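You operate a simulated robot arm through the tools that you are given. There is no shell and no other tool.

The job below is to be done with a simulated robot arm. You get a single attempt, and the scene is never put back.

TASK
Pass the blue board to the end of the rails and bring the green one up to the yellow lever.
Fine: raise a lever, pass the board, drop the lever; blue within 2 cm of the end, green within 15 mm of the lever.

Only the result counts: the job must be done as asked and must still hold three seconds after the hand-in. Knocking over, shifting, dropping, spilling or breaking anything else fails it.

THE ROBOT
A 7-joint arm with a fingered hand, fixed in place. Base frame: the origin is on the floor under the middle of its stand, x ahead of it, y to its left, z up; the work surface is at about z = 0.8. Units: m, degrees, N and s.
With the tool pointing down near the work surface it reaches from about 0.34 to 0.82 m from the base axis. Its first joint turns from -115.0 to 115.0 degrees. Payload 5 kg.
The tool frame sits at the grasp point between the pads (the TCP): z along the fingers, y along the line on which they close. The tips reach 0.032 m beyond it. The gripper opens to 0.16 m; its body begins 0.089 m behind the TCP. The gripper is a hand of 4 fingers: y runs from the thumb to the fingers, the wrist lies at [0, 0, -0.267] in the tool frame, and closing takes about 1.5 s.
Orientation is that of the tool frame in the base frame, as [roll, pitch, yaw] about the fixed x, y, z axes, in that order (R = Rz(yaw) Ry(pitch) Rx(roll)). With the fingers straight down and closing along the base's y, the tool's x points along the base's -x, its y along +y and its z along -z.

THE INTERFACE
- The arm moves only by the tool step_arm. Its argument "plan" is text: rows parted by semicolons, each of 6 numbers parted by spaces: the shift along the base's x, y, z in m, then the turn, a rotation vector about the base's x, y, z in degrees. In form: dx dy dz rx ry rz; .... A call has 1 to 20 rows; each row is the pose to reach, as a shift and turn from the pose commanded when the call began. "fingers" is the gripper command, from -1 (fully open) to 1 (shut), values between in proportion, set as the call begins (left out, the last holds). Each row takes 0.2 s and may step no farther than 0.05 m and 8.6 degrees from the row before; otherwise, or with a gripper value out of range, the whole call is refused. A pose out of reach is approached as far as the arm can. The call stops where the force on the tool passes 40 N (or 10 N more than at its start, if that is more) or the arm is blocked; 0.2 s more then pass. The fingers move at their own pace (about 0.108 m/s each) and stop on an object; they squeeze with about 23 N. The grip force told is the motor's: it shows also when the fingers shut on nothing. Time passes only in rows, and 0.2 s behind the last, so rows that repeat a pose let the fingers close. The reply holds the time, the measured pose of the TCP, the force on the tool along the base axes, the opening and the grip force, in the units named above and with some noise, with the torque about the TCP (base axes, N m) and any sound that the robot's microphone picked up.
- Cameras (640 x 400 px; columns grow to the right, rows downward): "scene" is fixed at [0.4058, 0.5049, 1.4069]; the picture's right is [-0.95, -0.32, 0.00], its down [-0.20, 0.58, -0.79] and it looks along [0.25, -0.75, -0.61] (base axes); focal length 308 px, centre (320, 200). "wrist" rides on the gripper at [0.08, -0.004, -0.114] in the tool frame; the picture's right is [0.05, 1.00, 0.00], its down [-0.82, 0.04, -0.58] and it looks along [-0.58, 0.03, 0.82] (tool axes); focal length 265 px, centre (320, 200). There is no depth. A picture from a camera that has moved, and an enlarged one, comes with that camera's place and axes in the base frame and with its lens. The place of the scene camera against the robot may be out by one fixed shift of up to 0.018 m in any direction.
- grab_frame(camera): a new picture of that camera. The clock stands still meanwhile.
- move_column(by): slides the trunk up (or, below 0, down) by that many m; the arm rides with it, the base frame stays. It gives what a move gives, with no picture.
- set_fingers(finger1, finger2, finger3, thumb_bend): sets how far each is bent, from 0 (flat) to 1 (curled in); at 0.3 the hand is open as for a grip, at 0.7 the pads meet at the TCP. One left out holds its place. A second passes; each finger stops where it meets its share of the squeeze, and holds until it gets a number again. A gripper value or a shape takes the hand back. It gives what a move gives, with no picture; readings hold the bend of each and the force on the fingers (four entries, about 0 where the hand has none), thumb and palm.
- preshape(shape): the hand has 4 fingers and takes this shape, open, in about a second: jaw (thumb against the fingers, like two jaws); tri (thumb and two fingers); tip (a fingertip pinch); poke (one finger out to press); point (the index stretched); flat (the hand flat); cup (the hand cupped); fist (a fist). The gripper value then closes the fingers along that shape, each until it touches; the sizes above hold for jaw. It gives what a move gives, with no picture.
- enlarge(camera, box): a new picture of the part [left, top, right, bottom] of that camera's present view, enlarged. The clock stands still meanwhile.
- hand_in(): hands the job in; it is judged then, once.

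Places have to be worked out from the pictures, the camera data and where the tool is seen. Open the gripper and draw the arm clear of the work before you hand the job in, unless the task says otherwise.

The tools are called after "Call:" as a command line: name --argument value ..., lists and objects as JSON in quotes. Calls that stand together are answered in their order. step_arm: Moves the arm, as the interface text tells. Its arguments: {"type":"object","properties":{"plan":{"type":"string"},"fingers":{"type":"number"}},"required":["plan"]} The other tools are called the same way: move_column (by) moves the trunk up or down; preshape (shape) gives the hand a shape; set_fingers (finger1, finger2, finger3, thumb_bend) moves the fingers one by one; grab_frame (camera) takes a picture; enlarge (camera, box) takes an enlarged picture of a part of a camera's view; hand_in () hands the job in.

At the start:

```text
clock: 0.0
tcp_pos: [0.435, -0.317, 1.1417]
ee_rot: [180.0, 0.0, 179.9]
ft_force: [-0.1, 0.3, -0.1]
wrist_torque: [0.0, 0.03, -0.02]
grip_width: 0.1599
grasp_force: 0.1
shape: jaw
bend: [0.3, 0.3, 0.3, 0.3]
finger forces: [0.0, 0.0, 0.0, 0.0, 0.1, 0.0]
trunk travel left (down, up): [-0.85, 0.14]
```

scene: 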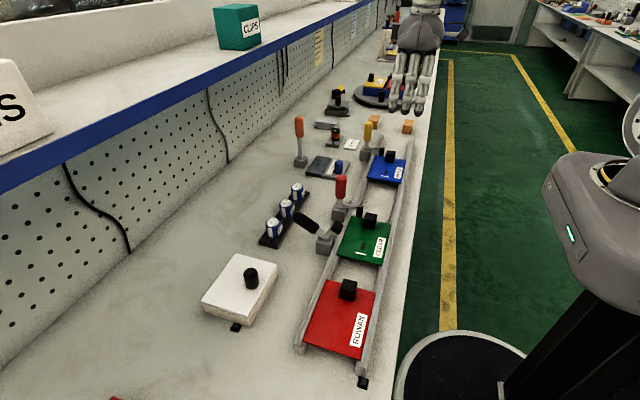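
wrist: 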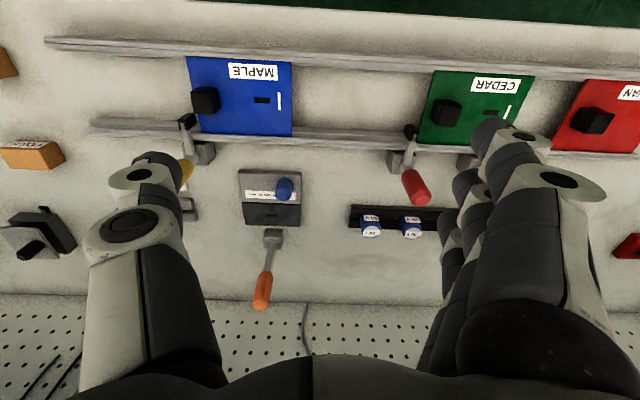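

I start by looking closer at the rails, levers and boards from the scene camera.

Call:
enlarge --camera "scene" --box '[290, 70, 450, 170]'

Call:
enlarge --camera "scene" --box '[270, 150, 430, 270]'

Call:
enlarge --camera "wrist" --box '[0, 20, 320, 220]'

Call:
enlarge --camera "wrist" --box '[320, 20, 640, 220]'

```text
4.00 times, centred on (370, 120) of scene
camera zoom: at [0.4058, 0.5049, 1.4069], right [-0.95, -0.32, 0.0], down [-0.2, 0.58, -0.79], along [0.25, -0.75, -0.61], focal length 1233 px, centre (120, 520)
```

zoom: 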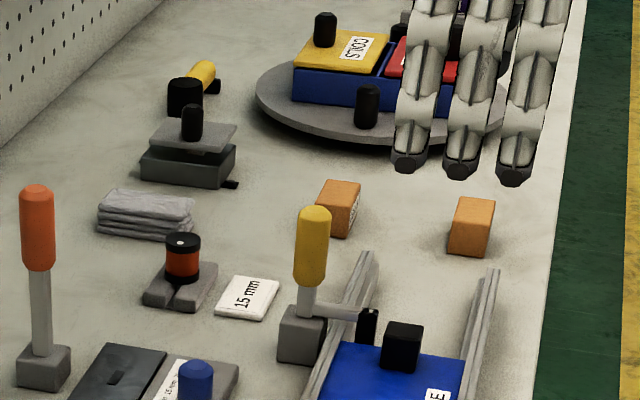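

```text
3.33 times, centred on (350, 210) of scene
camera zoom: at [0.4058, 0.5049, 1.4069], right [-0.95, -0.32, 0.0], down [-0.2, 0.58, -0.79], along [0.25, -0.75, -0.61], focal length 1028 px, centre (220, 167)
```

zoom: 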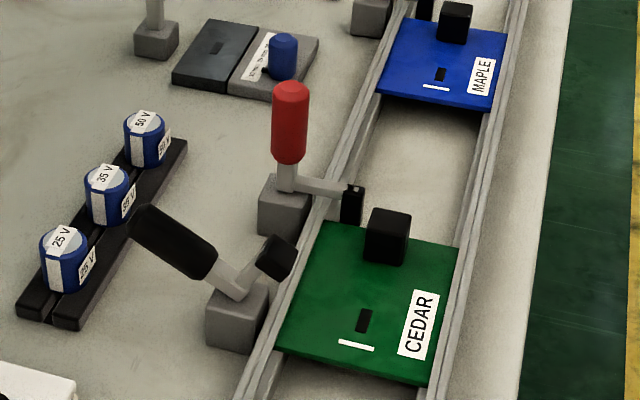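

```text
2.00 times, centred on (160, 120) of wrist
camera zoom: at [0.3546, -0.3212, 1.256], right [-0.05, 1.0, 0.0], down [0.82, 0.04, 0.58], along [0.58, 0.03, -0.82], focal length 531 px, centre (640, 360)
```

zoom: 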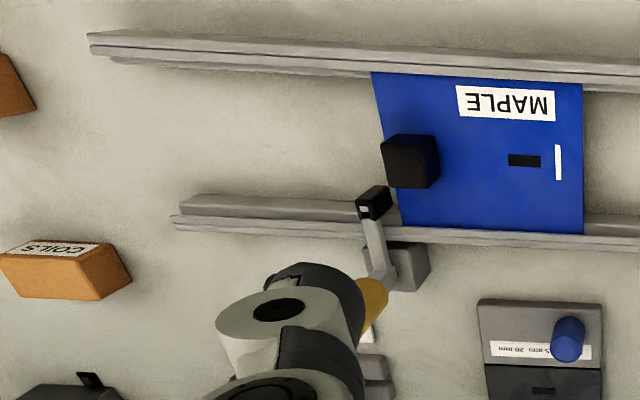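

```text
2.00 times, centred on (480, 120) of wrist
camera zoom: at [0.3546, -0.3212, 1.256], right [-0.05, 1.0, 0.0], down [0.82, 0.04, 0.58], along [0.58, 0.03, -0.82], focal length 531 px, centre (0, 360)
```

zoom: 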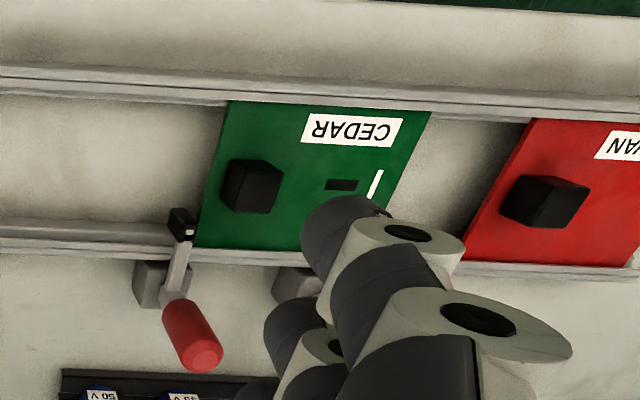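

The blue board sits at about y −0.51…−0.36 (x 0.416…0.534) against the yellow stop at about y −0.52, and the rail end is near y −0.70. The lever handles stand at x ≈ 0.57 (yellow y ≈ −0.53, red y ≈ −0.185), and the black lever is the raised example. I'll try the poke shape in free space to see how the finger looks.

Call:
preshape --shape "poke"

Call:
grab_frame --camera "wrist"

Call:
grab_frame --camera "scene"

```text
clock: 0.9
tcp_pos: [0.4333, -0.3171, 1.1423]
ee_rot: [-180.0, 0.0, -180.0]
ft_force: [0.0, -0.8, 0.1]
wrist_torque: [-0.01, 0.02, 0.03]
grip_width: 0.0
grasp_force: 0.0
shape: poke
bend: [1.0, 1.0, 1.0, 0.47]
finger forces: [0.0, 0.0, 0.0, 0.0, 0.1, 0.0]
trunk travel left (down, up): [-0.85, 0.14]
```

```text
taken
camera wrist: at [0.3546, -0.3212, 1.256], right [-0.05, 1.0, 0.0], down [0.82, 0.04, 0.58], along [0.58, 0.03, -0.82], focal length 265 px, centre (320, 200)
```

wrist: 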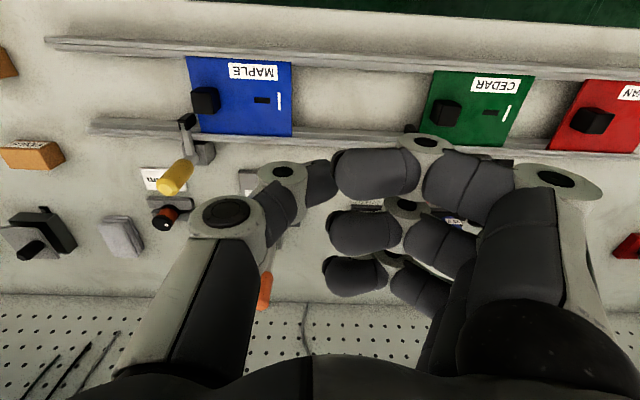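

```text
taken
```

scene: 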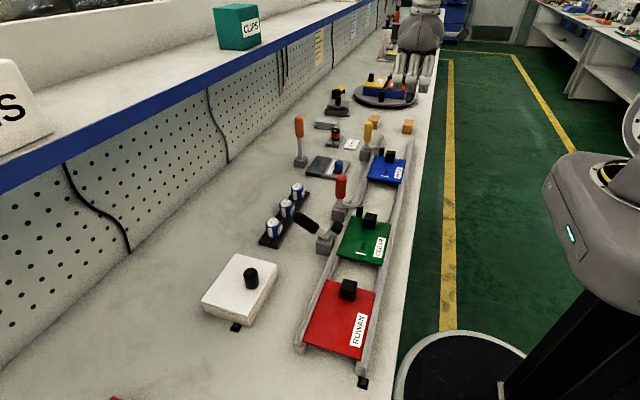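

Poke curls all three fingers and leaves the thumb as the lowest point; let me look at the "point" shape instead.

Call:
preshape --shape "point"

Call:
grab_frame --camera "wrist"

Call:
enlarge --camera "scene" --box '[340, 0, 480, 100]'

```text
clock: 1.8
tcp_pos: [0.4357, -0.3177, 1.1415]
ee_rot: [-180.0, 0.0, -180.0]
ft_force: [-0.4, 1.0, 0.0]
wrist_torque: [-0.02, 0.01, 0.02]
grip_width: 0.1521
grasp_force: 0.1
shape: point
bend: [0.3, 1.0, 1.0, 0.54]
finger forces: [0.0, 0.1, 0.1, 0.0, 0.0, 0.1]
trunk travel left (down, up): [-0.85, 0.14]
```

```text
taken
camera wrist: at [0.3546, -0.3213, 1.256], right [-0.05, 1.0, 0.0], down [0.82, 0.04, 0.58], along [0.58, 0.03, -0.82], focal length 265 px, centre (320, 200)
```

wrist: 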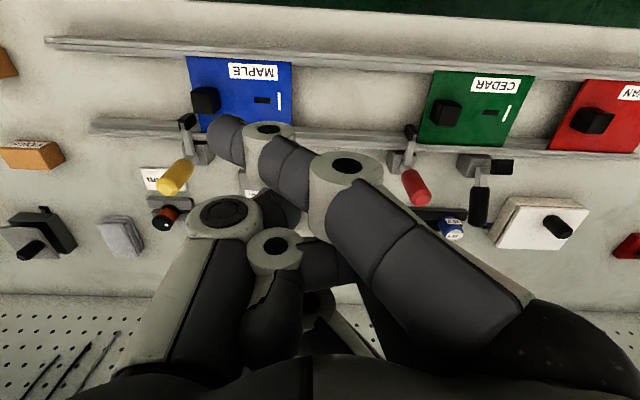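

```text
4.00 times, centred on (410, 50) of scene
camera zoom: at [0.4058, 0.5049, 1.4069], right [-0.95, -0.32, 0.0], down [-0.2, 0.58, -0.79], along [0.25, -0.75, -0.61], focal length 1233 px, centre (-40, 800)
```

zoom: 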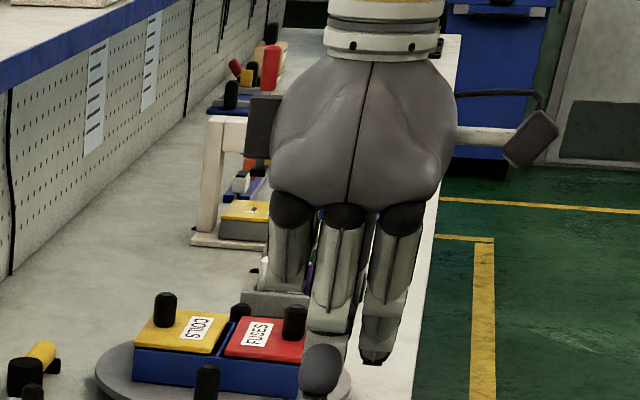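

The point shape uses finger1; for a probe I want finger3 (the outer, +x side) extended with the others curled, since it's stiff sideways along x. I set that in free space and check how it looks.

Call:
set_fingers --finger1 1.0 --finger2 1.0 --finger3 0.6 --thumb_bend 0.3

Call:
grab_frame --camera "wrist"

Call:
enlarge --camera "scene" --box '[340, 20, 480, 120]'

```text
clock: 2.8
tcp_pos: [0.4352, -0.3172, 1.1414]
ee_rot: [179.9, -0.1, -180.0]
ft_force: [0.2, 0.1, -0.4]
wrist_torque: [0.02, 0.01, 0.03]
grip_width: 0.0779
grasp_force: 0.0
shape: fingers
bend: [1.0, 1.0, 0.6, 0.3]
finger forces: [0.0, 0.0, 0.0, 0.0, 0.0, 0.0]
trunk travel left (down, up): [-0.85, 0.14]
```

```text
taken
camera wrist: at [0.3546, -0.3212, 1.256], right [-0.05, 1.0, 0.0], down [0.82, 0.04, 0.58], along [0.58, 0.03, -0.82], focal length 265 px, centre (320, 200)
```

wrist: 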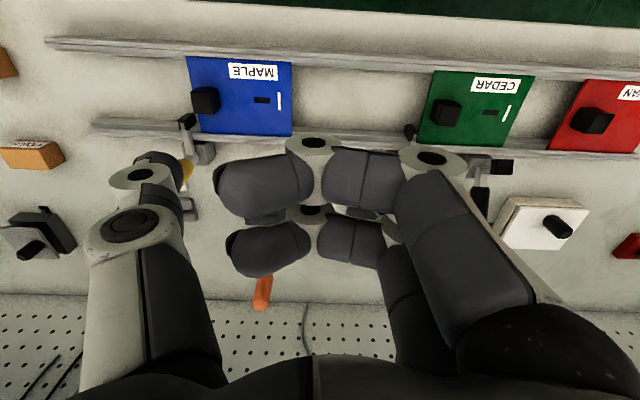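

```text
4.00 times, centred on (410, 70) of scene
camera zoom: at [0.4058, 0.5049, 1.4069], right [-0.95, -0.32, 0.0], down [-0.2, 0.58, -0.79], along [0.25, -0.75, -0.61], focal length 1233 px, centre (-40, 720)
```

zoom: 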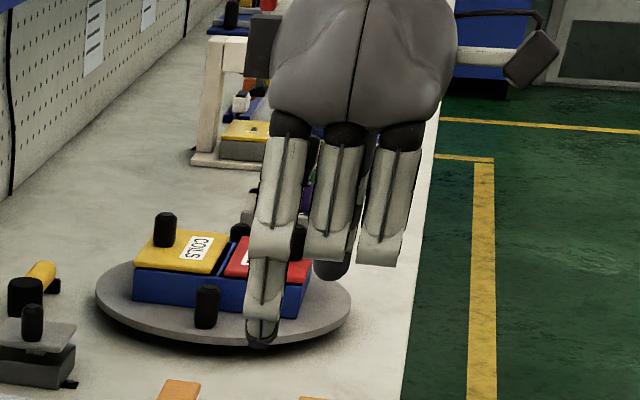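

The outer finger now reaches about 5 cm below the curled ones, its tip near TCP + (0.034, ~0.01, −0.034). I move the hand to view the yellow lever from the wrist camera up close.

Call:
step_arm --plan "-0.02 -0.04 -0.01 0 0 0; -0.04 -0.08 -0.03 0 0 0; -0.06 -0.12 -0.05 0 0 0; -0.08 -0.15 -0.06 0 0 0; -0.08 -0.15 -0.06 0 0 0"

Call:
grab_frame --camera "wrist"

Call:
enlarge --camera "wrist" --box '[120, 0, 440, 200]'

```text
clock: 4.0
tcp_pos: [0.3544, -0.4674, 1.0804]
ee_rot: [-180.0, 0.0, 180.0]
ft_force: [-0.1, 0.2, -0.2]
wrist_torque: [0.0, -0.01, 0.0]
grip_width: 0.0779
grasp_force: 0.0
shape: fingers
bend: [1.0, 1.0, 0.6, 0.3]
finger forces: [0.0, 0.0, 0.1, 0.1, 0.0, 0.0]
trunk travel left (down, up): [-0.85, 0.14]
```

```text
taken
camera wrist: at [0.275, -0.4711, 1.1945], right [-0.05, 1.0, 0.0], down [0.82, 0.04, 0.58], along [0.58, 0.03, -0.82], focal length 265 px, centre (320, 200)
```

wrist: 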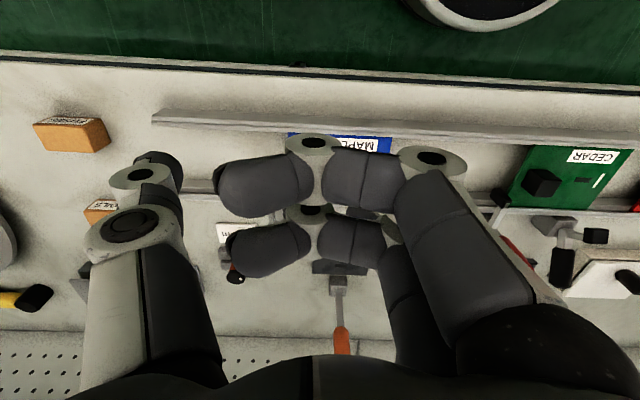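

```text
2.00 times, centred on (280, 100) of wrist
camera zoom: at [0.275, -0.4711, 1.1945], right [-0.05, 1.0, 0.0], down [0.82, 0.04, 0.58], along [0.58, 0.03, -0.82], focal length 531 px, centre (400, 400)
```

zoom: 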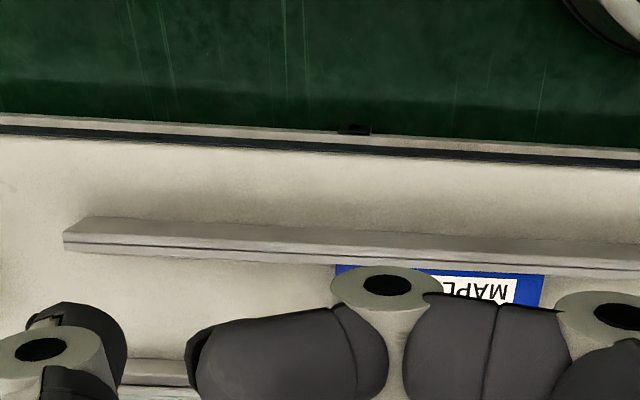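

The curled fingers hide the lever from here, so I shift the hand forward so that the lever falls in the upper part of the wrist view.

Call:
step_arm --plan "0.04 -0.01 0.01 0 0 0; 0.08 -0.02 0.02 0 0 0; 0.12 -0.03 0.03 0 0 0; 0.16 -0.03 0.04 0 0 0; 0.16 -0.03 0.04 0 0 0"

Call:
grab_frame --camera "wrist"

Call:
enlarge --camera "wrist" --box '[140, 0, 460, 200]'

```text
clock: 5.2
tcp_pos: [0.5127, -0.4961, 1.1195]
ee_rot: [-180.0, 0.0, 179.9]
ft_force: [0.2, 0.8, 0.9]
wrist_torque: [0.01, 0.02, 0.0]
grip_width: 0.078
grasp_force: 0.0
shape: fingers
bend: [1.0, 1.0, 0.6, 0.3]
finger forces: [0.0, 0.0, 0.1, 0.1, 0.0, 0.0]
trunk travel left (down, up): [-0.85, 0.14]
```

```text
taken
camera wrist: at [0.4329, -0.5002, 1.234], right [-0.05, 1.0, 0.0], down [0.82, 0.04, 0.58], along [0.58, 0.03, -0.82], focal length 265 px, centre (320, 200)
```

wrist: 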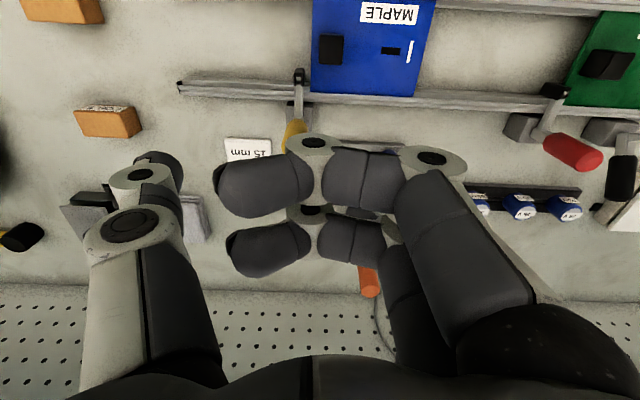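

```text
2.00 times, centred on (300, 100) of wrist
camera zoom: at [0.4329, -0.5002, 1.234], right [-0.05, 1.0, 0.0], down [0.82, 0.04, 0.58], along [0.58, 0.03, -0.82], focal length 531 px, centre (360, 400)
```

zoom: 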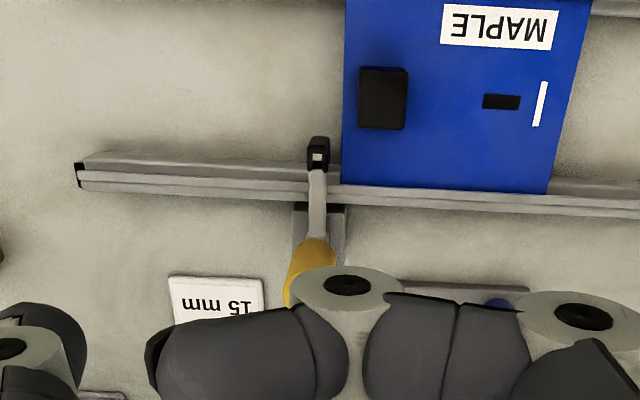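

The yellow stop block is at about (0.504, −0.524), the blue board's leading edge at y ≈ −0.508 and the rail end at y ≈ −0.699. I straighten finger3 to 0.7 and zoom on the rail end to see if it has a stop.

Call:
set_fingers --finger3 0.7

Call:
enlarge --camera "wrist" --box '[160, 60, 320, 160]'

Call:
enlarge --camera "scene" --box '[340, 100, 440, 170]'

Call:
enlarge --camera "scene" --box '[280, 270, 440, 390]'

```text
clock: 6.2
tcp_pos: [0.5138, -0.4964, 1.1182]
ee_rot: [179.9, 0.0, 179.9]
ft_force: [1.0, 0.3, -0.4]
wrist_torque: [0.01, 0.03, 0.01]
grip_width: 0.0779
grasp_force: 0.1
shape: fingers
bend: [1.0, 1.0, 0.7, 0.3]
finger forces: [0.0, 0.1, 0.0, 0.0, 0.0, 0.0]
trunk travel left (down, up): [-0.85, 0.14]
```

```text
4.00 times, centred on (240, 110) of wrist
camera zoom: at [0.4335, -0.4998, 1.2337], right [-0.05, 1.0, 0.0], down [0.82, 0.04, 0.58], along [0.58, 0.03, -0.82], focal length 1062 px, centre (640, 560)
```

zoom: 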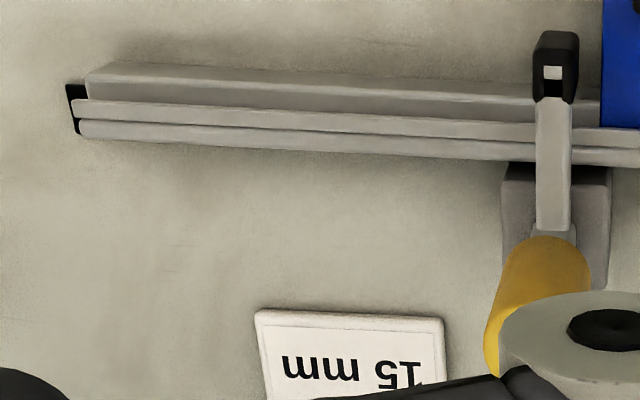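

```text
5.71 times, centred on (390, 135) of scene
camera zoom: at [0.4058, 0.5049, 1.4069], right [-0.95, -0.32, 0.0], down [-0.2, 0.58, -0.79], along [0.25, -0.75, -0.61], focal length 1761 px, centre (-80, 571)
```

zoom: 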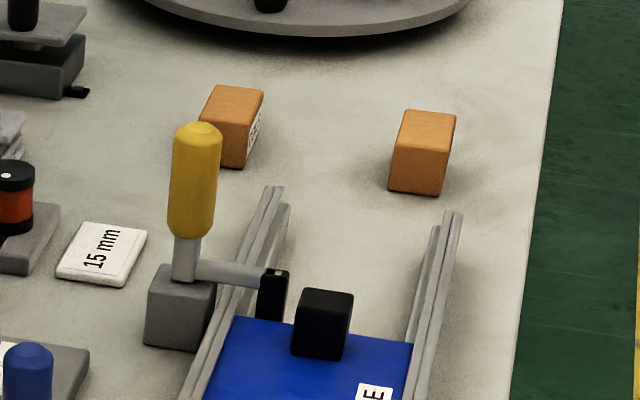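

```text
3.33 times, centred on (360, 330) of scene
camera zoom: at [0.4058, 0.5049, 1.4069], right [-0.95, -0.32, 0.0], down [-0.2, 0.58, -0.79], along [0.25, -0.75, -0.61], focal length 1028 px, centre (187, -233)
```

zoom: 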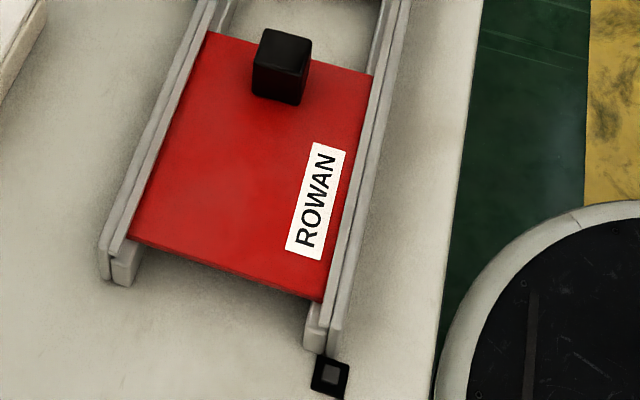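

No end stop is visible; the rail ends at y ≈ −0.695. I now lower the probe finger on the −x side of the yellow handle (TCP about 0.48, −0.534, 0.917), with its tip at z ≈ 0.885.

Call:
step_arm --plan "-0.02 -0.02 0 0 0 0; -0.035 -0.037 -0.02 0 0 0; -0.035 -0.037 -0.06 0 0 0; -0.035 -0.037 -0.10 0 0 0; -0.035 -0.037 -0.14 0 0 0; -0.035 -0.037 -0.17 0 0 0; -0.035 -0.037 -0.19 0 0 0; -0.035 -0.037 -0.203 0 0 0; -0.035 -0.037 -0.203 0 0 0"

Call:
enlarge --camera "scene" --box '[320, 70, 440, 170]'

Call:
grab_frame --camera "wrist"

```text
clock: 8.2
tcp_pos: [0.48, -0.5359, 0.9179]
ee_rot: [-180.0, 0.1, 179.9]
ft_force: [0.3, 0.3, 0.6]
wrist_torque: [0.01, -0.02, -0.01]
grip_width: 0.0781
grasp_force: 0.1
shape: fingers
bend: [1.0, 1.0, 0.7, 0.3]
finger forces: [0.0, 0.0, 0.1, 0.0, 0.1, 0.0]
trunk travel left (down, up): [-0.85, 0.14]
```

```text
4.00 times, centred on (380, 120) of scene
camera zoom: at [0.4058, 0.5049, 1.4069], right [-0.95, -0.32, 0.0], down [-0.2, 0.58, -0.79], along [0.25, -0.75, -0.61], focal length 1233 px, centre (80, 520)
```

zoom: 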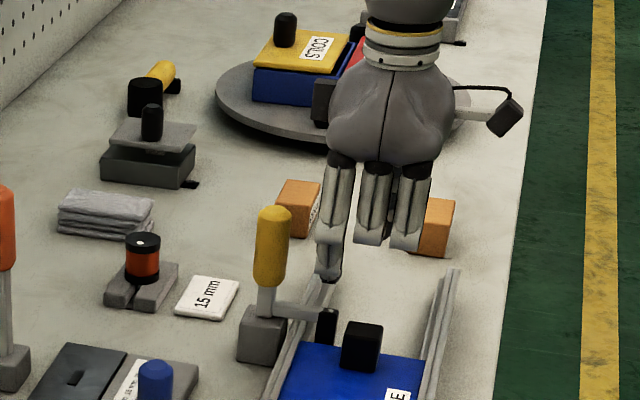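

```text
taken
camera wrist: at [0.3997, -0.5392, 1.0324], right [-0.05, 1.0, 0.0], down [0.82, 0.04, 0.58], along [0.58, 0.03, -0.82], focal length 265 px, centre (320, 200)
```

wrist: 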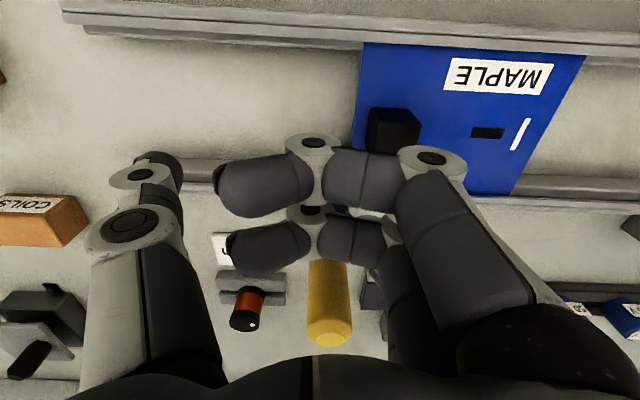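

The finger is level with the yellow grip and aligned in y with the handle (≈ −0.526). I push slowly in +x and watch the force.

Call:
step_arm --plan "0.01 0 0 0 0 0; 0.02 0 0 0 0 0; 0.028 0 0 0 0 0; 0.036 0 0 0 0 0; 0.044 0 0 0 0 0; 0.05 0 0 0 0 0; 0.055 0 0 0 0 0"

Call:
enlarge --camera "scene" --box '[320, 70, 440, 170]'

```text
clock: 9.8
tcp_pos: [0.534, -0.5349, 0.9186]
ee_rot: [-179.9, 0.0, -180.0]
ft_force: [-5.1, -0.5, 1.8]
wrist_torque: [-0.03, 0.09, 0.0]
grip_width: 0.0779
grasp_force: 2.7
shape: fingers
bend: [1.0, 1.0, 0.71, 0.3]
finger forces: [0.0, 0.0, 4.8, 0.1, 0.0, 0.1]
trunk travel left (down, up): [-0.85, 0.14]
```

```text
4.00 times, centred on (380, 120) of scene
camera zoom: at [0.4058, 0.5049, 1.4069], right [-0.95, -0.32, 0.0], down [-0.2, 0.58, -0.79], along [0.25, -0.75, -0.61], focal length 1233 px, centre (80, 520)
```

zoom: 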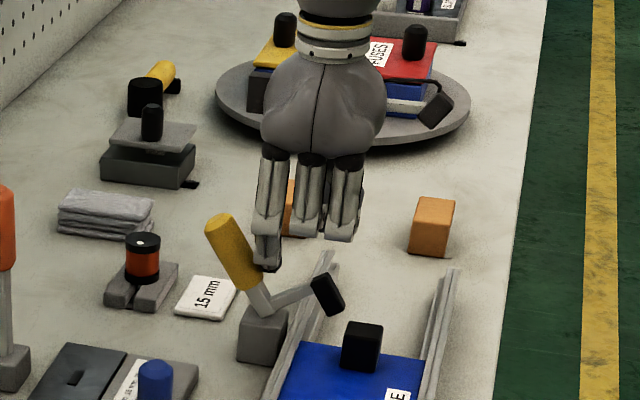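

The lever is tilting up (about 25°) with only 5 N. I continue pushing further in +x.

Call:
step_arm --plan "0.006 0 0 0 0 0; 0.012 0 0 0 0 0; 0.018 0 0 0 0 0; 0.024 0 0 0 0 0; 0.030 0 0 0 0 0; 0.034 0 0 0 0 0"

Call:
enlarge --camera "scene" --box '[320, 70, 440, 170]'

```text
clock: 11.2
tcp_pos: [0.5685, -0.5346, 0.9195]
ee_rot: [-179.9, -0.1, 179.9]
ft_force: [-5.2, -1.6, 6.0]
wrist_torque: [-0.01, 0.0, -0.05]
grip_width: 0.0782
grasp_force: 4.0
shape: fingers
bend: [1.0, 1.0, 0.72, 0.3]
finger forces: [0.0, 0.1, 8.1, 0.0, 0.0, 0.0]
trunk travel left (down, up): [-0.85, 0.14]
```

```text
4.00 times, centred on (380, 120) of scene
camera zoom: at [0.4058, 0.5049, 1.4069], right [-0.95, -0.32, 0.0], down [-0.2, 0.58, -0.79], along [0.25, -0.75, -0.61], focal length 1233 px, centre (80, 520)
```

zoom: 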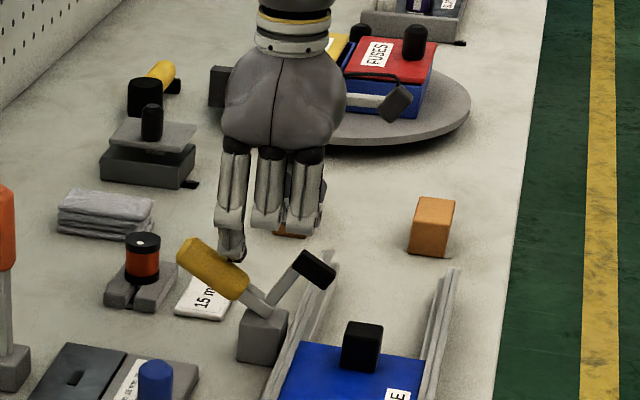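

The lever is about 50° up, similar to the raised black one. I push a little more to see whether it reaches a stop or latch.

Call:
step_arm --plan "0.005 0 -0.002 0 0 0; 0.010 0 -0.005 0 0 0; 0.014 0 -0.008 0 0 0; 0.018 0 -0.010 0 0 0"

Call:
enlarge --camera "scene" --box '[320, 70, 440, 170]'

```text
clock: 12.2
tcp_pos: [0.5848, -0.5344, 0.9111]
ee_rot: [-179.9, 0.0, 179.9]
ft_force: [-12.1, -3.3, 14.1]
wrist_torque: [0.06, -0.3, -0.01]
grip_width: 0.0781
grasp_force: 8.5
shape: fingers
bend: [1.0, 1.0, 0.79, 0.3]
finger forces: [0.0, 0.1, 16.7, 0.0, 0.0, 0.0]
trunk travel left (down, up): [-0.85, 0.14]
```

```text
4.00 times, centred on (380, 120) of scene
camera zoom: at [0.4058, 0.5049, 1.4069], right [-0.95, -0.32, 0.0], down [-0.2, 0.58, -0.79], along [0.25, -0.75, -0.61], focal length 1233 px, centre (80, 520)
```

zoom: 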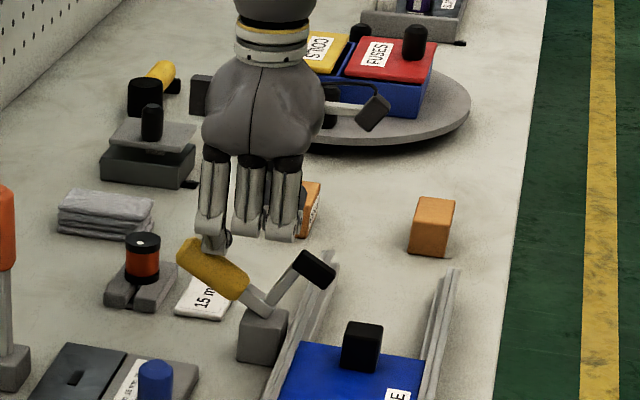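

Force rose to 18 N with no further motion, so the lever is at its upper stop. I back off up and toward −x and check that it stays raised.

Call:
step_arm --plan "-0.01 0 0.01 0 0 0; -0.03 0 0.03 0 0 0; -0.06 0 0.06 0 0 0; -0.09 0 0.09 0 0 0; -0.09 0.02 0.13 0 0 0; -0.09 0.03 0.15 0 0 0"

Call:
enlarge --camera "scene" --box '[320, 70, 440, 170]'

Call:
grab_frame --camera "wrist"

```text
clock: 13.6
tcp_pos: [0.4953, -0.5034, 1.0588]
ee_rot: [179.9, 0.0, 179.9]
ft_force: [0.6, 0.0, 0.7]
wrist_torque: [0.02, 0.03, 0.03]
grip_width: 0.0781
grasp_force: 0.1
shape: fingers
bend: [1.0, 1.0, 0.7, 0.3]
finger forces: [0.0, 0.0, 0.1, 0.1, 0.0, 0.1]
trunk travel left (down, up): [-0.85, 0.14]
```

```text
4.00 times, centred on (380, 120) of scene
camera zoom: at [0.4058, 0.5049, 1.4069], right [-0.95, -0.32, 0.0], down [-0.2, 0.58, -0.79], along [0.25, -0.75, -0.61], focal length 1233 px, centre (80, 520)
```

zoom: 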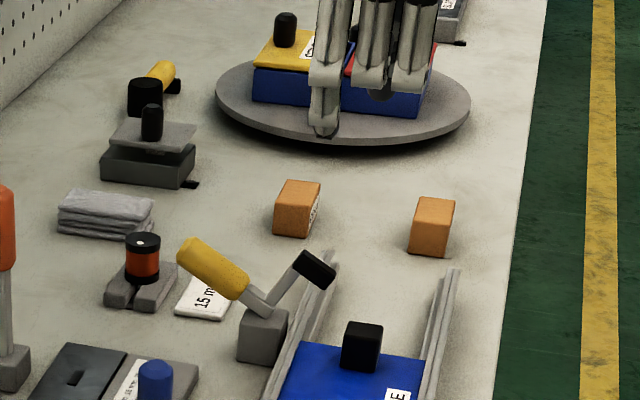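

```text
taken
camera wrist: at [0.4155, -0.5073, 1.1735], right [-0.05, 1.0, 0.0], down [0.82, 0.04, 0.58], along [0.58, 0.03, -0.82], focal length 265 px, centre (320, 200)
```

wrist: 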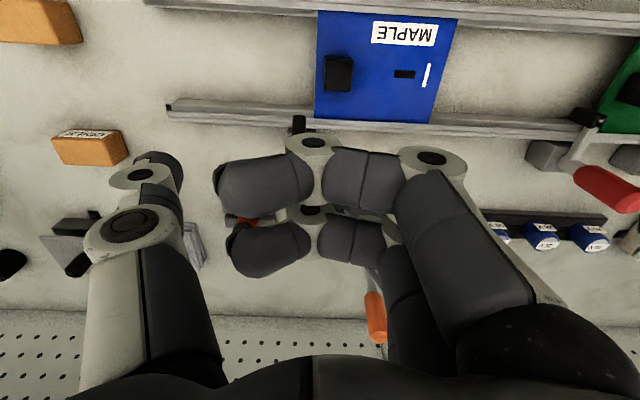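

The lever stays raised, with its stop block now at about x 0.51–0.53, z 0.90. I'll push the blue board by its knob with finger3 only, keeping the rest of the hand on the −x side; I flatten the thumb out of the way and move behind (+y of) the blue knob.

Call:
set_fingers --thumb_bend 0.0

Call:
step_arm --plan "-0.03 0.03 0 0 0 0; -0.06 0.065 -0.02 0 0 0; -0.06 0.065 -0.06 0 0 0; -0.06 0.065 -0.10 0 0 0; -0.06 0.065 -0.13 0 0 0; -0.06 0.065 -0.15 0 0 0; -0.06 0.065 -0.165 0 0 0; -0.06 0.065 -0.165 0 0 0"

Call:
enlarge --camera "scene" --box '[320, 90, 440, 190]'

Call:
grab_frame --camera "wrist"

```text
clock: 14.6
tcp_pos: [0.4945, -0.5037, 1.0588]
ee_rot: [-179.9, 0.0, -180.0]
ft_force: [0.0, 0.1, 0.4]
wrist_torque: [0.01, 0.03, 0.01]
grip_width: 0.0874
grasp_force: 0.2
shape: fingers
bend: [1.0, 1.0, 0.7, 0.0]
finger forces: [0.0, 0.1, 0.0, 0.0, 0.1, 0.0]
trunk travel left (down, up): [-0.85, 0.14]
```

```text
refused: row 2 steps farther than a row can; nothing moved
```

```text
4.00 times, centred on (380, 140) of scene
camera zoom: at [0.4058, 0.5049, 1.4069], right [-0.95, -0.32, 0.0], down [-0.2, 0.58, -0.79], along [0.25, -0.75, -0.61], focal length 1233 px, centre (80, 440)
```

zoom: 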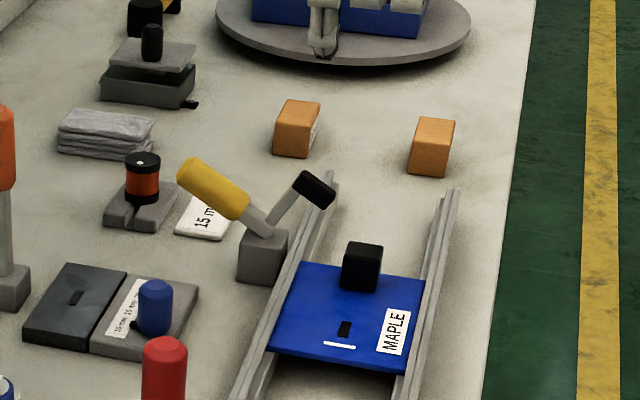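

```text
taken
camera wrist: at [0.4161, -0.5073, 1.1731], right [-0.05, 1.0, 0.0], down [0.82, 0.04, 0.58], along [0.58, 0.03, -0.82], focal length 265 px, centre (320, 200)
```

wrist: 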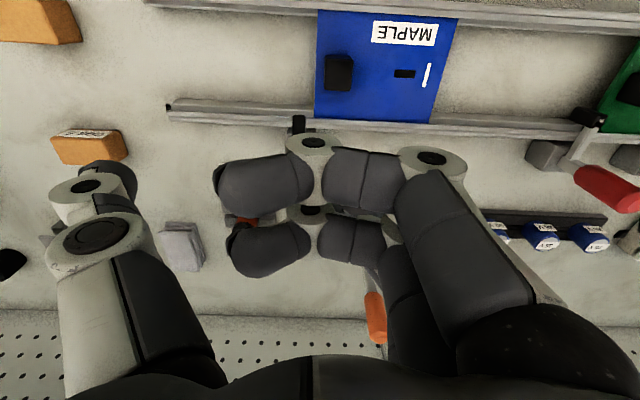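

The move was refused only for a too-large second row; I resend it with smaller steps.

Call:
step_arm --plan "-0.025 0.025 0 0 0 0; -0.05 0.05 -0.01 0 0 0; -0.06 0.067 -0.03 0 0 0; -0.06 0.067 -0.07 0 0 0; -0.06 0.067 -0.11 0 0 0; -0.06 0.067 -0.14 0 0 0; -0.06 0.067 -0.16 0 0 0; -0.06 0.067 -0.175 0 0 0; -0.06 0.067 -0.175 0 0 0"

Call:
enlarge --camera "scene" --box '[320, 90, 440, 190]'

Call:
grab_frame --camera "wrist"

```text
clock: 16.6
tcp_pos: [0.4374, -0.4373, 0.8851]
ee_rot: [180.0, 0.0, 179.9]
ft_force: [-0.5, -0.1, 0.3]
wrist_torque: [0.0, 0.03, -0.01]
grip_width: 0.0876
grasp_force: 0.1
shape: fingers
bend: [1.0, 1.0, 0.7, 0.0]
finger forces: [0.0, 0.0, 0.0, 0.1, 0.0, 0.1]
trunk travel left (down, up): [-0.85, 0.14]
```

```text
4.00 times, centred on (380, 140) of scene
camera zoom: at [0.4058, 0.5049, 1.4069], right [-0.95, -0.32, 0.0], down [-0.2, 0.58, -0.79], along [0.25, -0.75, -0.61], focal length 1233 px, centre (80, 440)
```

zoom: 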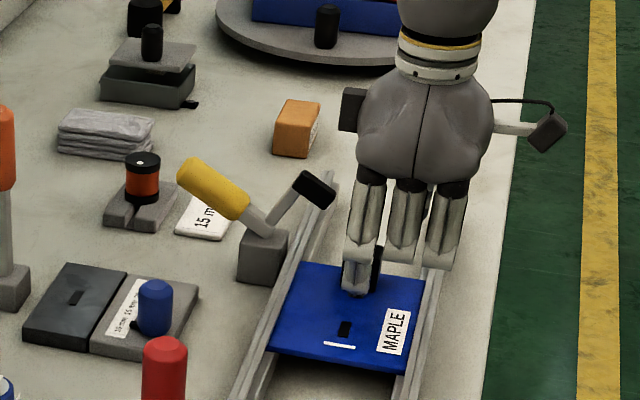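

```text
taken
camera wrist: at [0.3562, -0.4406, 0.9991], right [-0.05, 1.0, 0.0], down [0.82, 0.04, 0.58], along [0.58, 0.03, -0.82], focal length 265 px, centre (320, 200)
```

wrist: 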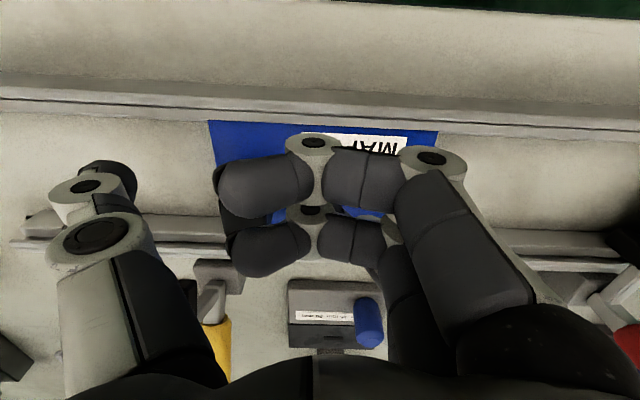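

Finger3 stands right behind the blue knob, tip at about z 0.853. I lower 8 mm and push in −y in a first stage, watching the force.

Call:
step_arm --plan "0 0 -0.008 0 0 0; 0 -0.01 -0.008 0 0 0; 0 -0.02 -0.008 0 0 0; 0 -0.03 -0.008 0 0 0; 0 -0.04 -0.008 0 0 0; 0 -0.05 -0.008 0 0 0; 0 -0.06 -0.008 0 0 0; 0 -0.06 -0.008 0 0 0"

Call:
enlarge --camera "scene" --box '[320, 90, 440, 190]'

```text
clock: 18.4
tcp_pos: [0.437, -0.4981, 0.8758]
ee_rot: [180.0, 0.0, 179.9]
ft_force: [-0.1, 0.0, 0.5]
wrist_torque: [0.0, 0.01, 0.02]
grip_width: 0.0875
grasp_force: 0.1
shape: fingers
bend: [1.0, 1.0, 0.7, 0.0]
finger forces: [0.0, 0.1, 0.1, 0.1, 0.0, 0.1]
trunk travel left (down, up): [-0.85, 0.14]
```

```text
4.00 times, centred on (380, 140) of scene
camera zoom: at [0.4058, 0.5049, 1.4069], right [-0.95, -0.32, 0.0], down [-0.2, 0.58, -0.79], along [0.25, -0.75, -0.61], focal length 1233 px, centre (80, 440)
```

zoom: 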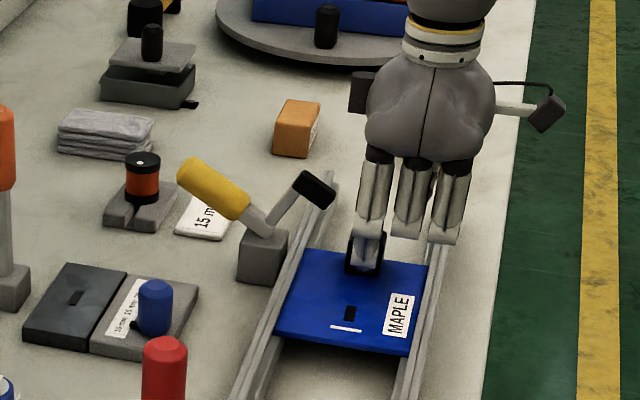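

The board slides freely with almost no force, having moved about 3 cm. I continue another 11 cm and then check the distance to the rail end.

Call:
step_arm --plan "0 -0.01 0 0 0 0; 0 -0.02 0 0 0 0; 0 -0.03 0 0 0 0; 0 -0.04 0 0 0 0; 0 -0.05 0 0 0 0; 0 -0.06 0 0 0 0; 0 -0.07 0 0 0 0; 0 -0.08 0 0 0 0; 0 -0.09 0 0 0 0; 0 -0.10 0 0 0 0; 0 -0.11 0 0 0 0; 0 -0.115 0 0 0 0; 0 -0.115 0 0 0 0"

Call:
enlarge --camera "scene" --box '[320, 90, 440, 190]'

Call:
grab_frame --camera "wrist"

```text
clock: 21.2
tcp_pos: [0.4366, -0.6133, 0.8762]
ee_rot: [-179.9, 0.0, -179.9]
ft_force: [0.1, 0.0, 0.2]
wrist_torque: [0.02, 0.02, -0.01]
grip_width: 0.0874
grasp_force: 0.0
shape: fingers
bend: [1.0, 1.0, 0.7, 0.0]
finger forces: [0.1, 0.1, 0.1, 0.1, 0.0, 0.1]
trunk travel left (down, up): [-0.85, 0.14]
```

```text
4.00 times, centred on (380, 140) of scene
camera zoom: at [0.4058, 0.5049, 1.4069], right [-0.95, -0.32, 0.0], down [-0.2, 0.58, -0.79], along [0.25, -0.75, -0.61], focal length 1233 px, centre (80, 440)
```

zoom: 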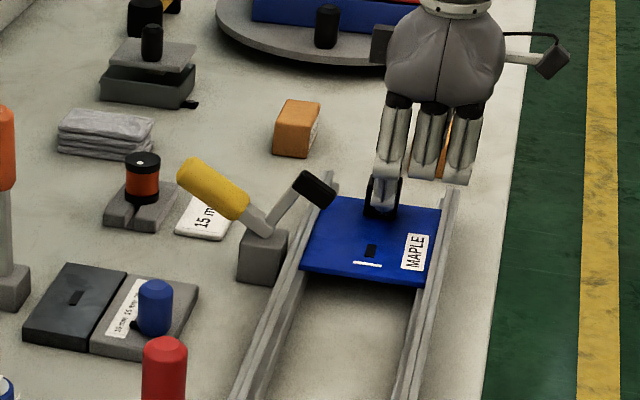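

```text
taken
camera wrist: at [0.3562, -0.6169, 0.99], right [-0.05, 1.0, 0.0], down [0.82, 0.04, 0.58], along [0.58, 0.03, -0.82], focal length 265 px, centre (320, 200)
```

wrist: 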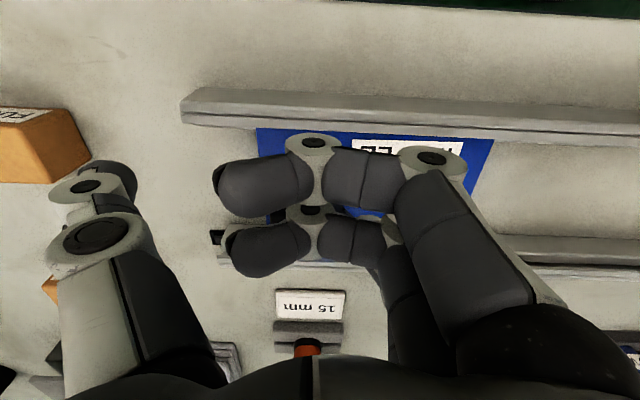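

The board's leading edge is at y ≈ −0.653, about 4 cm short of the rail end. I push 3.4 cm more slowly, then lift off to measure.

Call:
step_arm --plan "0 -0.008 0 0 0 0; 0 -0.016 0 0 0 0; 0 -0.022 0 0 0 0; 0 -0.028 0 0 0 0; 0 -0.032 0 0 0 0; 0 -0.034 0 0 0 0; 0 -0.034 0 0 0 0"

Call:
step_arm --plan "0 0.01 0 0 0 0; 0 0.02 0.02 0 0 0; 0 0.03 0.06 0 0 0; 0 0.04 0.10 0 0 0; 0.02 0.05 0.14 0 0 0; 0.04 0.05 0.18 0 0 0; 0.06 0.05 0.21 0 0 0; 0.06 0.05 0.21 0 0 0"

Call:
grab_frame --camera "wrist"

Call:
enlarge --camera "scene" --box '[330, 110, 430, 180]'

```text
clock: 22.8
tcp_pos: [0.4362, -0.6456, 0.8751]
ee_rot: [-180.0, 0.0, -179.9]
ft_force: [0.4, 0.4, -1.3]
wrist_torque: [-0.02, -0.01, 0.0]
grip_width: 0.0873
grasp_force: 0.3
shape: fingers
bend: [1.0, 1.0, 0.7, 0.0]
finger forces: [0.0, 0.1, 0.3, 0.0, 0.1, 0.0]
trunk travel left (down, up): [-0.85, 0.14]
```

```text
clock: 24.6
tcp_pos: [0.4957, -0.596, 1.0865]
ee_rot: [179.9, -0.1, 179.9]
ft_force: [0.5, 0.7, 0.1]
wrist_torque: [0.02, -0.01, 0.0]
grip_width: 0.0874
grasp_force: 0.1
shape: fingers
bend: [1.0, 1.0, 0.7, 0.0]
finger forces: [0.1, 0.1, 0.0, 0.0, 0.2, 0.0]
trunk travel left (down, up): [-0.85, 0.14]
```

```text
taken
camera wrist: at [0.4157, -0.5993, 1.2006], right [-0.05, 1.0, 0.0], down [0.82, 0.04, 0.58], along [0.58, 0.03, -0.82], focal length 265 px, centre (320, 200)
```

wrist: 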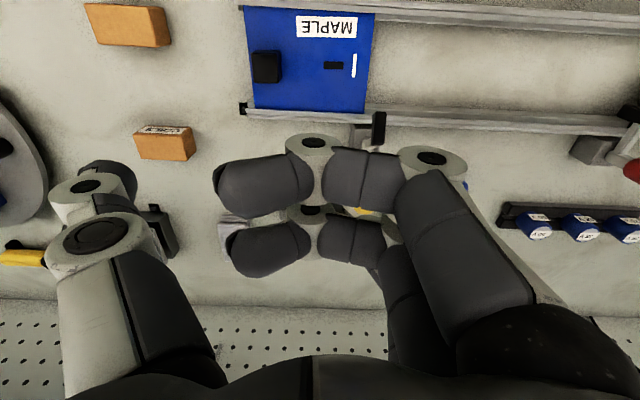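

```text
5.71 times, centred on (380, 145) of scene
camera zoom: at [0.4058, 0.5049, 1.4069], right [-0.95, -0.32, 0.0], down [-0.2, 0.58, -0.79], along [0.25, -0.75, -0.61], focal length 1761 px, centre (-23, 514)
```

zoom: 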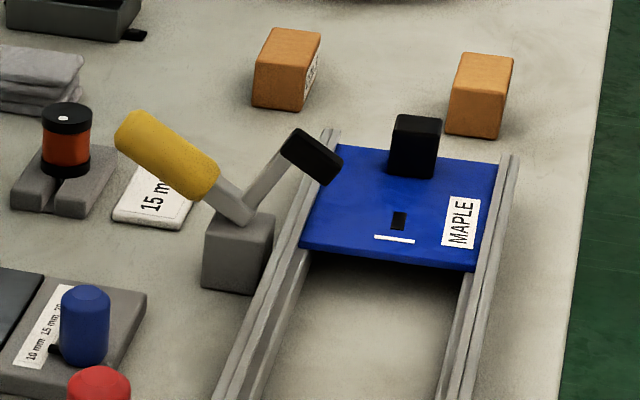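

Let me enlarge the wrist view over the blue board and rail end.

Call:
enlarge --camera "wrist" --box '[220, 0, 420, 150]'

Call:
enlarge --camera "wrist" --box '[225, 80, 305, 130]'

```text
2.67 times, centred on (320, 75) of wrist
camera zoom: at [0.4157, -0.5993, 1.2006], right [-0.05, 1.0, 0.0], down [0.82, 0.04, 0.58], along [0.58, 0.03, -0.82], focal length 708 px, centre (320, 533)
```

zoom: 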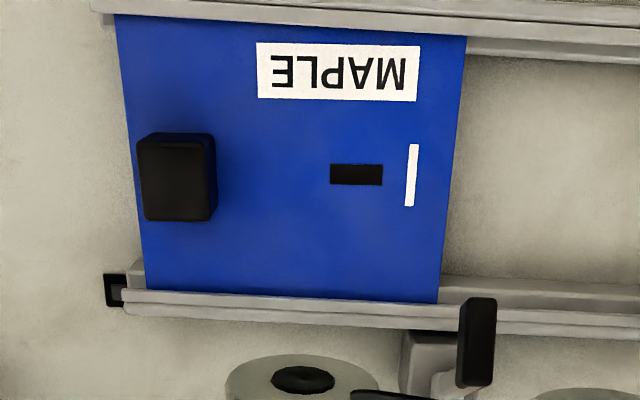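

```text
8.00 times, centred on (265, 105) of wrist
camera zoom: at [0.4157, -0.5993, 1.2006], right [-0.05, 1.0, 0.0], down [0.82, 0.04, 0.58], along [0.58, 0.03, -0.82], focal length 2123 px, centre (760, 960)
```

zoom: 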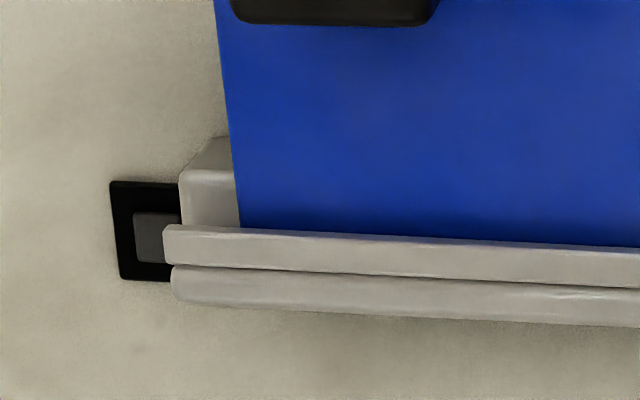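

The rail end is at y ≈ −0.693, the blue leading edge at −0.682 and its trailing edge at −0.533, barely past the stop block (−0.531). I return behind the knob and push about 8 mm more.

Call:
step_arm --plan "-0.03 0 -0.03 0 0 0; -0.06 0 -0.06 0 0 0; -0.06 -0.01 -0.10 0 0 0; -0.06 -0.015 -0.14 0 0 0; -0.06 -0.02 -0.18 0 0 0; -0.06 -0.02 -0.20 0 0 0; -0.06 -0.02 -0.21 0 0 0; -0.06 -0.03 -0.21 0 0 0; -0.06 -0.04 -0.21 0 0 0; -0.06 -0.048 -0.21 0 0 0; -0.06 -0.053 -0.21 0 0 0; -0.06 -0.056 -0.21 0 0 0; -0.06 -0.058 -0.21 0 0 0; -0.06 -0.058 -0.21 0 0 0"

Call:
step_arm --plan "0 0.01 0 0 0 0; 0 0.02 0.02 0 0 0; 0 0.03 0.06 0 0 0; 0 0.04 0.10 0 0 0; 0.02 0.05 0.14 0 0 0; 0.04 0.058 0.18 0 0 0; 0.06 0.058 0.21 0 0 0; 0.06 0.058 0.21 0 0 0"

Call:
enlarge --camera "wrist" --box '[220, 0, 420, 150]'

Call:
enlarge --camera "wrist" --box '[225, 80, 305, 130]'

```text
clock: 27.6
tcp_pos: [0.4368, -0.6555, 0.876]
ee_rot: [-180.0, 0.0, -180.0]
ft_force: [0.1, 0.3, 0.0]
wrist_torque: [-0.02, 0.02, 0.01]
grip_width: 0.0872
grasp_force: 0.3
shape: fingers
bend: [1.0, 1.0, 0.7, 0.0]
finger forces: [0.0, 0.0, 0.3, 0.0, 0.0, 0.1]
trunk travel left (down, up): [-0.85, 0.14]
```

```text
clock: 29.4
tcp_pos: [0.4953, -0.596, 1.0871]
ee_rot: [-179.9, 0.1, -180.0]
ft_force: [-0.4, -0.3, 0.5]
wrist_torque: [0.0, 0.0, -0.04]
grip_width: 0.0875
grasp_force: 0.0
shape: fingers
bend: [1.0, 1.0, 0.7, 0.0]
finger forces: [0.0, 0.0, 0.0, 0.0, 0.0, 0.0]
trunk travel left (down, up): [-0.85, 0.14]
```

```text
2.67 times, centred on (320, 75) of wrist
camera zoom: at [0.4156, -0.5997, 1.2004], right [-0.05, 1.0, 0.0], down [0.82, 0.04, 0.58], along [0.58, 0.03, -0.82], focal length 708 px, centre (320, 533)
```

zoom: 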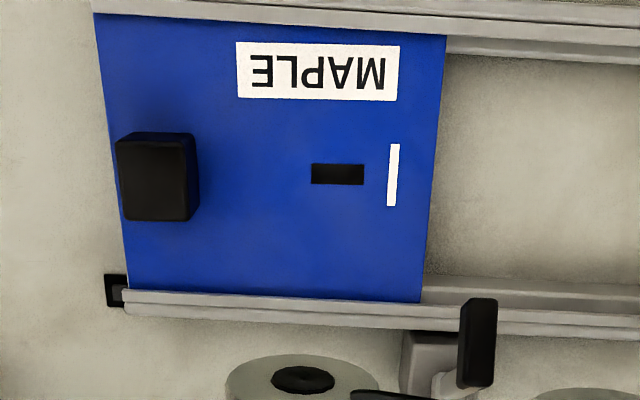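

```text
8.00 times, centred on (265, 105) of wrist
camera zoom: at [0.4156, -0.5997, 1.2004], right [-0.05, 1.0, 0.0], down [0.82, 0.04, 0.58], along [0.58, 0.03, -0.82], focal length 2123 px, centre (760, 960)
```

zoom: 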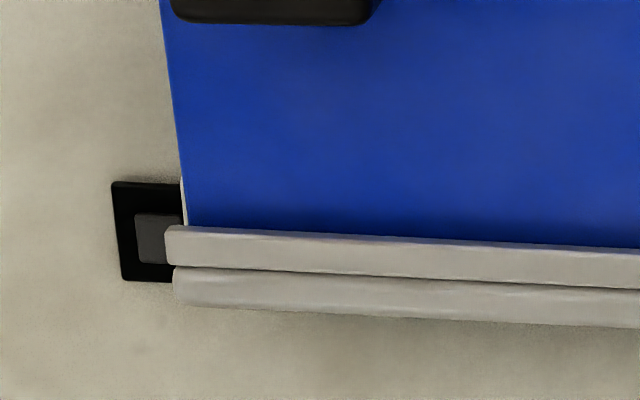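

Blue is now within about 2 mm of the rail end (leading edge −0.691, trailing −0.541). Next I drop the yellow lever: I place finger3 into the V between its raised arm and handle (tip about x 0.575, z 0.885) and look before sweeping.

Call:
step_arm --plan "0.02 0.035 0 0 0 0; 0.044 0.068 0 0 0 0; 0.044 0.068 -0.04 0 0 0; 0.044 0.068 -0.08 0 0 0; 0.044 0.068 -0.11 0 0 0; 0.044 0.068 -0.14 0 0 0; 0.044 0.068 -0.155 0 0 0; 0.044 0.068 -0.165 0 0 0; 0.044 0.068 -0.165 0 0 0"

Call:
enlarge --camera "scene" --box '[320, 90, 420, 160]'

Call:
grab_frame --camera "wrist"

```text
clock: 31.4
tcp_pos: [0.541, -0.5275, 0.9193]
ee_rot: [-180.0, 0.0, 180.0]
ft_force: [-0.7, -0.6, 0.9]
wrist_torque: [0.03, 0.02, 0.0]
grip_width: 0.0874
grasp_force: 0.1
shape: fingers
bend: [1.0, 1.0, 0.7, 0.0]
finger forces: [0.1, 0.0, 0.0, 0.0, 0.0, 0.1]
trunk travel left (down, up): [-0.85, 0.14]
```

```text
5.71 times, centred on (370, 125) of scene
camera zoom: at [0.4058, 0.5049, 1.4069], right [-0.95, -0.32, 0.0], down [-0.2, 0.58, -0.79], along [0.25, -0.75, -0.61], focal length 1761 px, centre (34, 629)
```

zoom: 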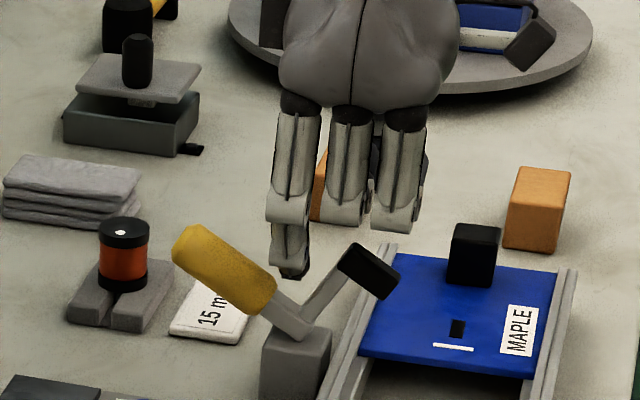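

```text
taken
camera wrist: at [0.4607, -0.5314, 1.0338], right [-0.05, 1.0, 0.0], down [0.82, 0.04, 0.58], along [0.58, 0.03, -0.82], focal length 265 px, centre (320, 200)
```

wrist: 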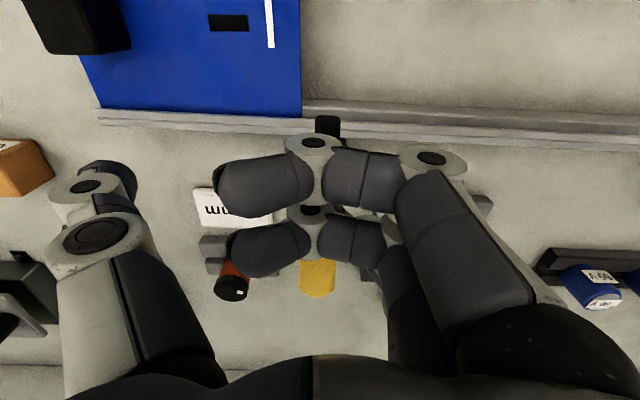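

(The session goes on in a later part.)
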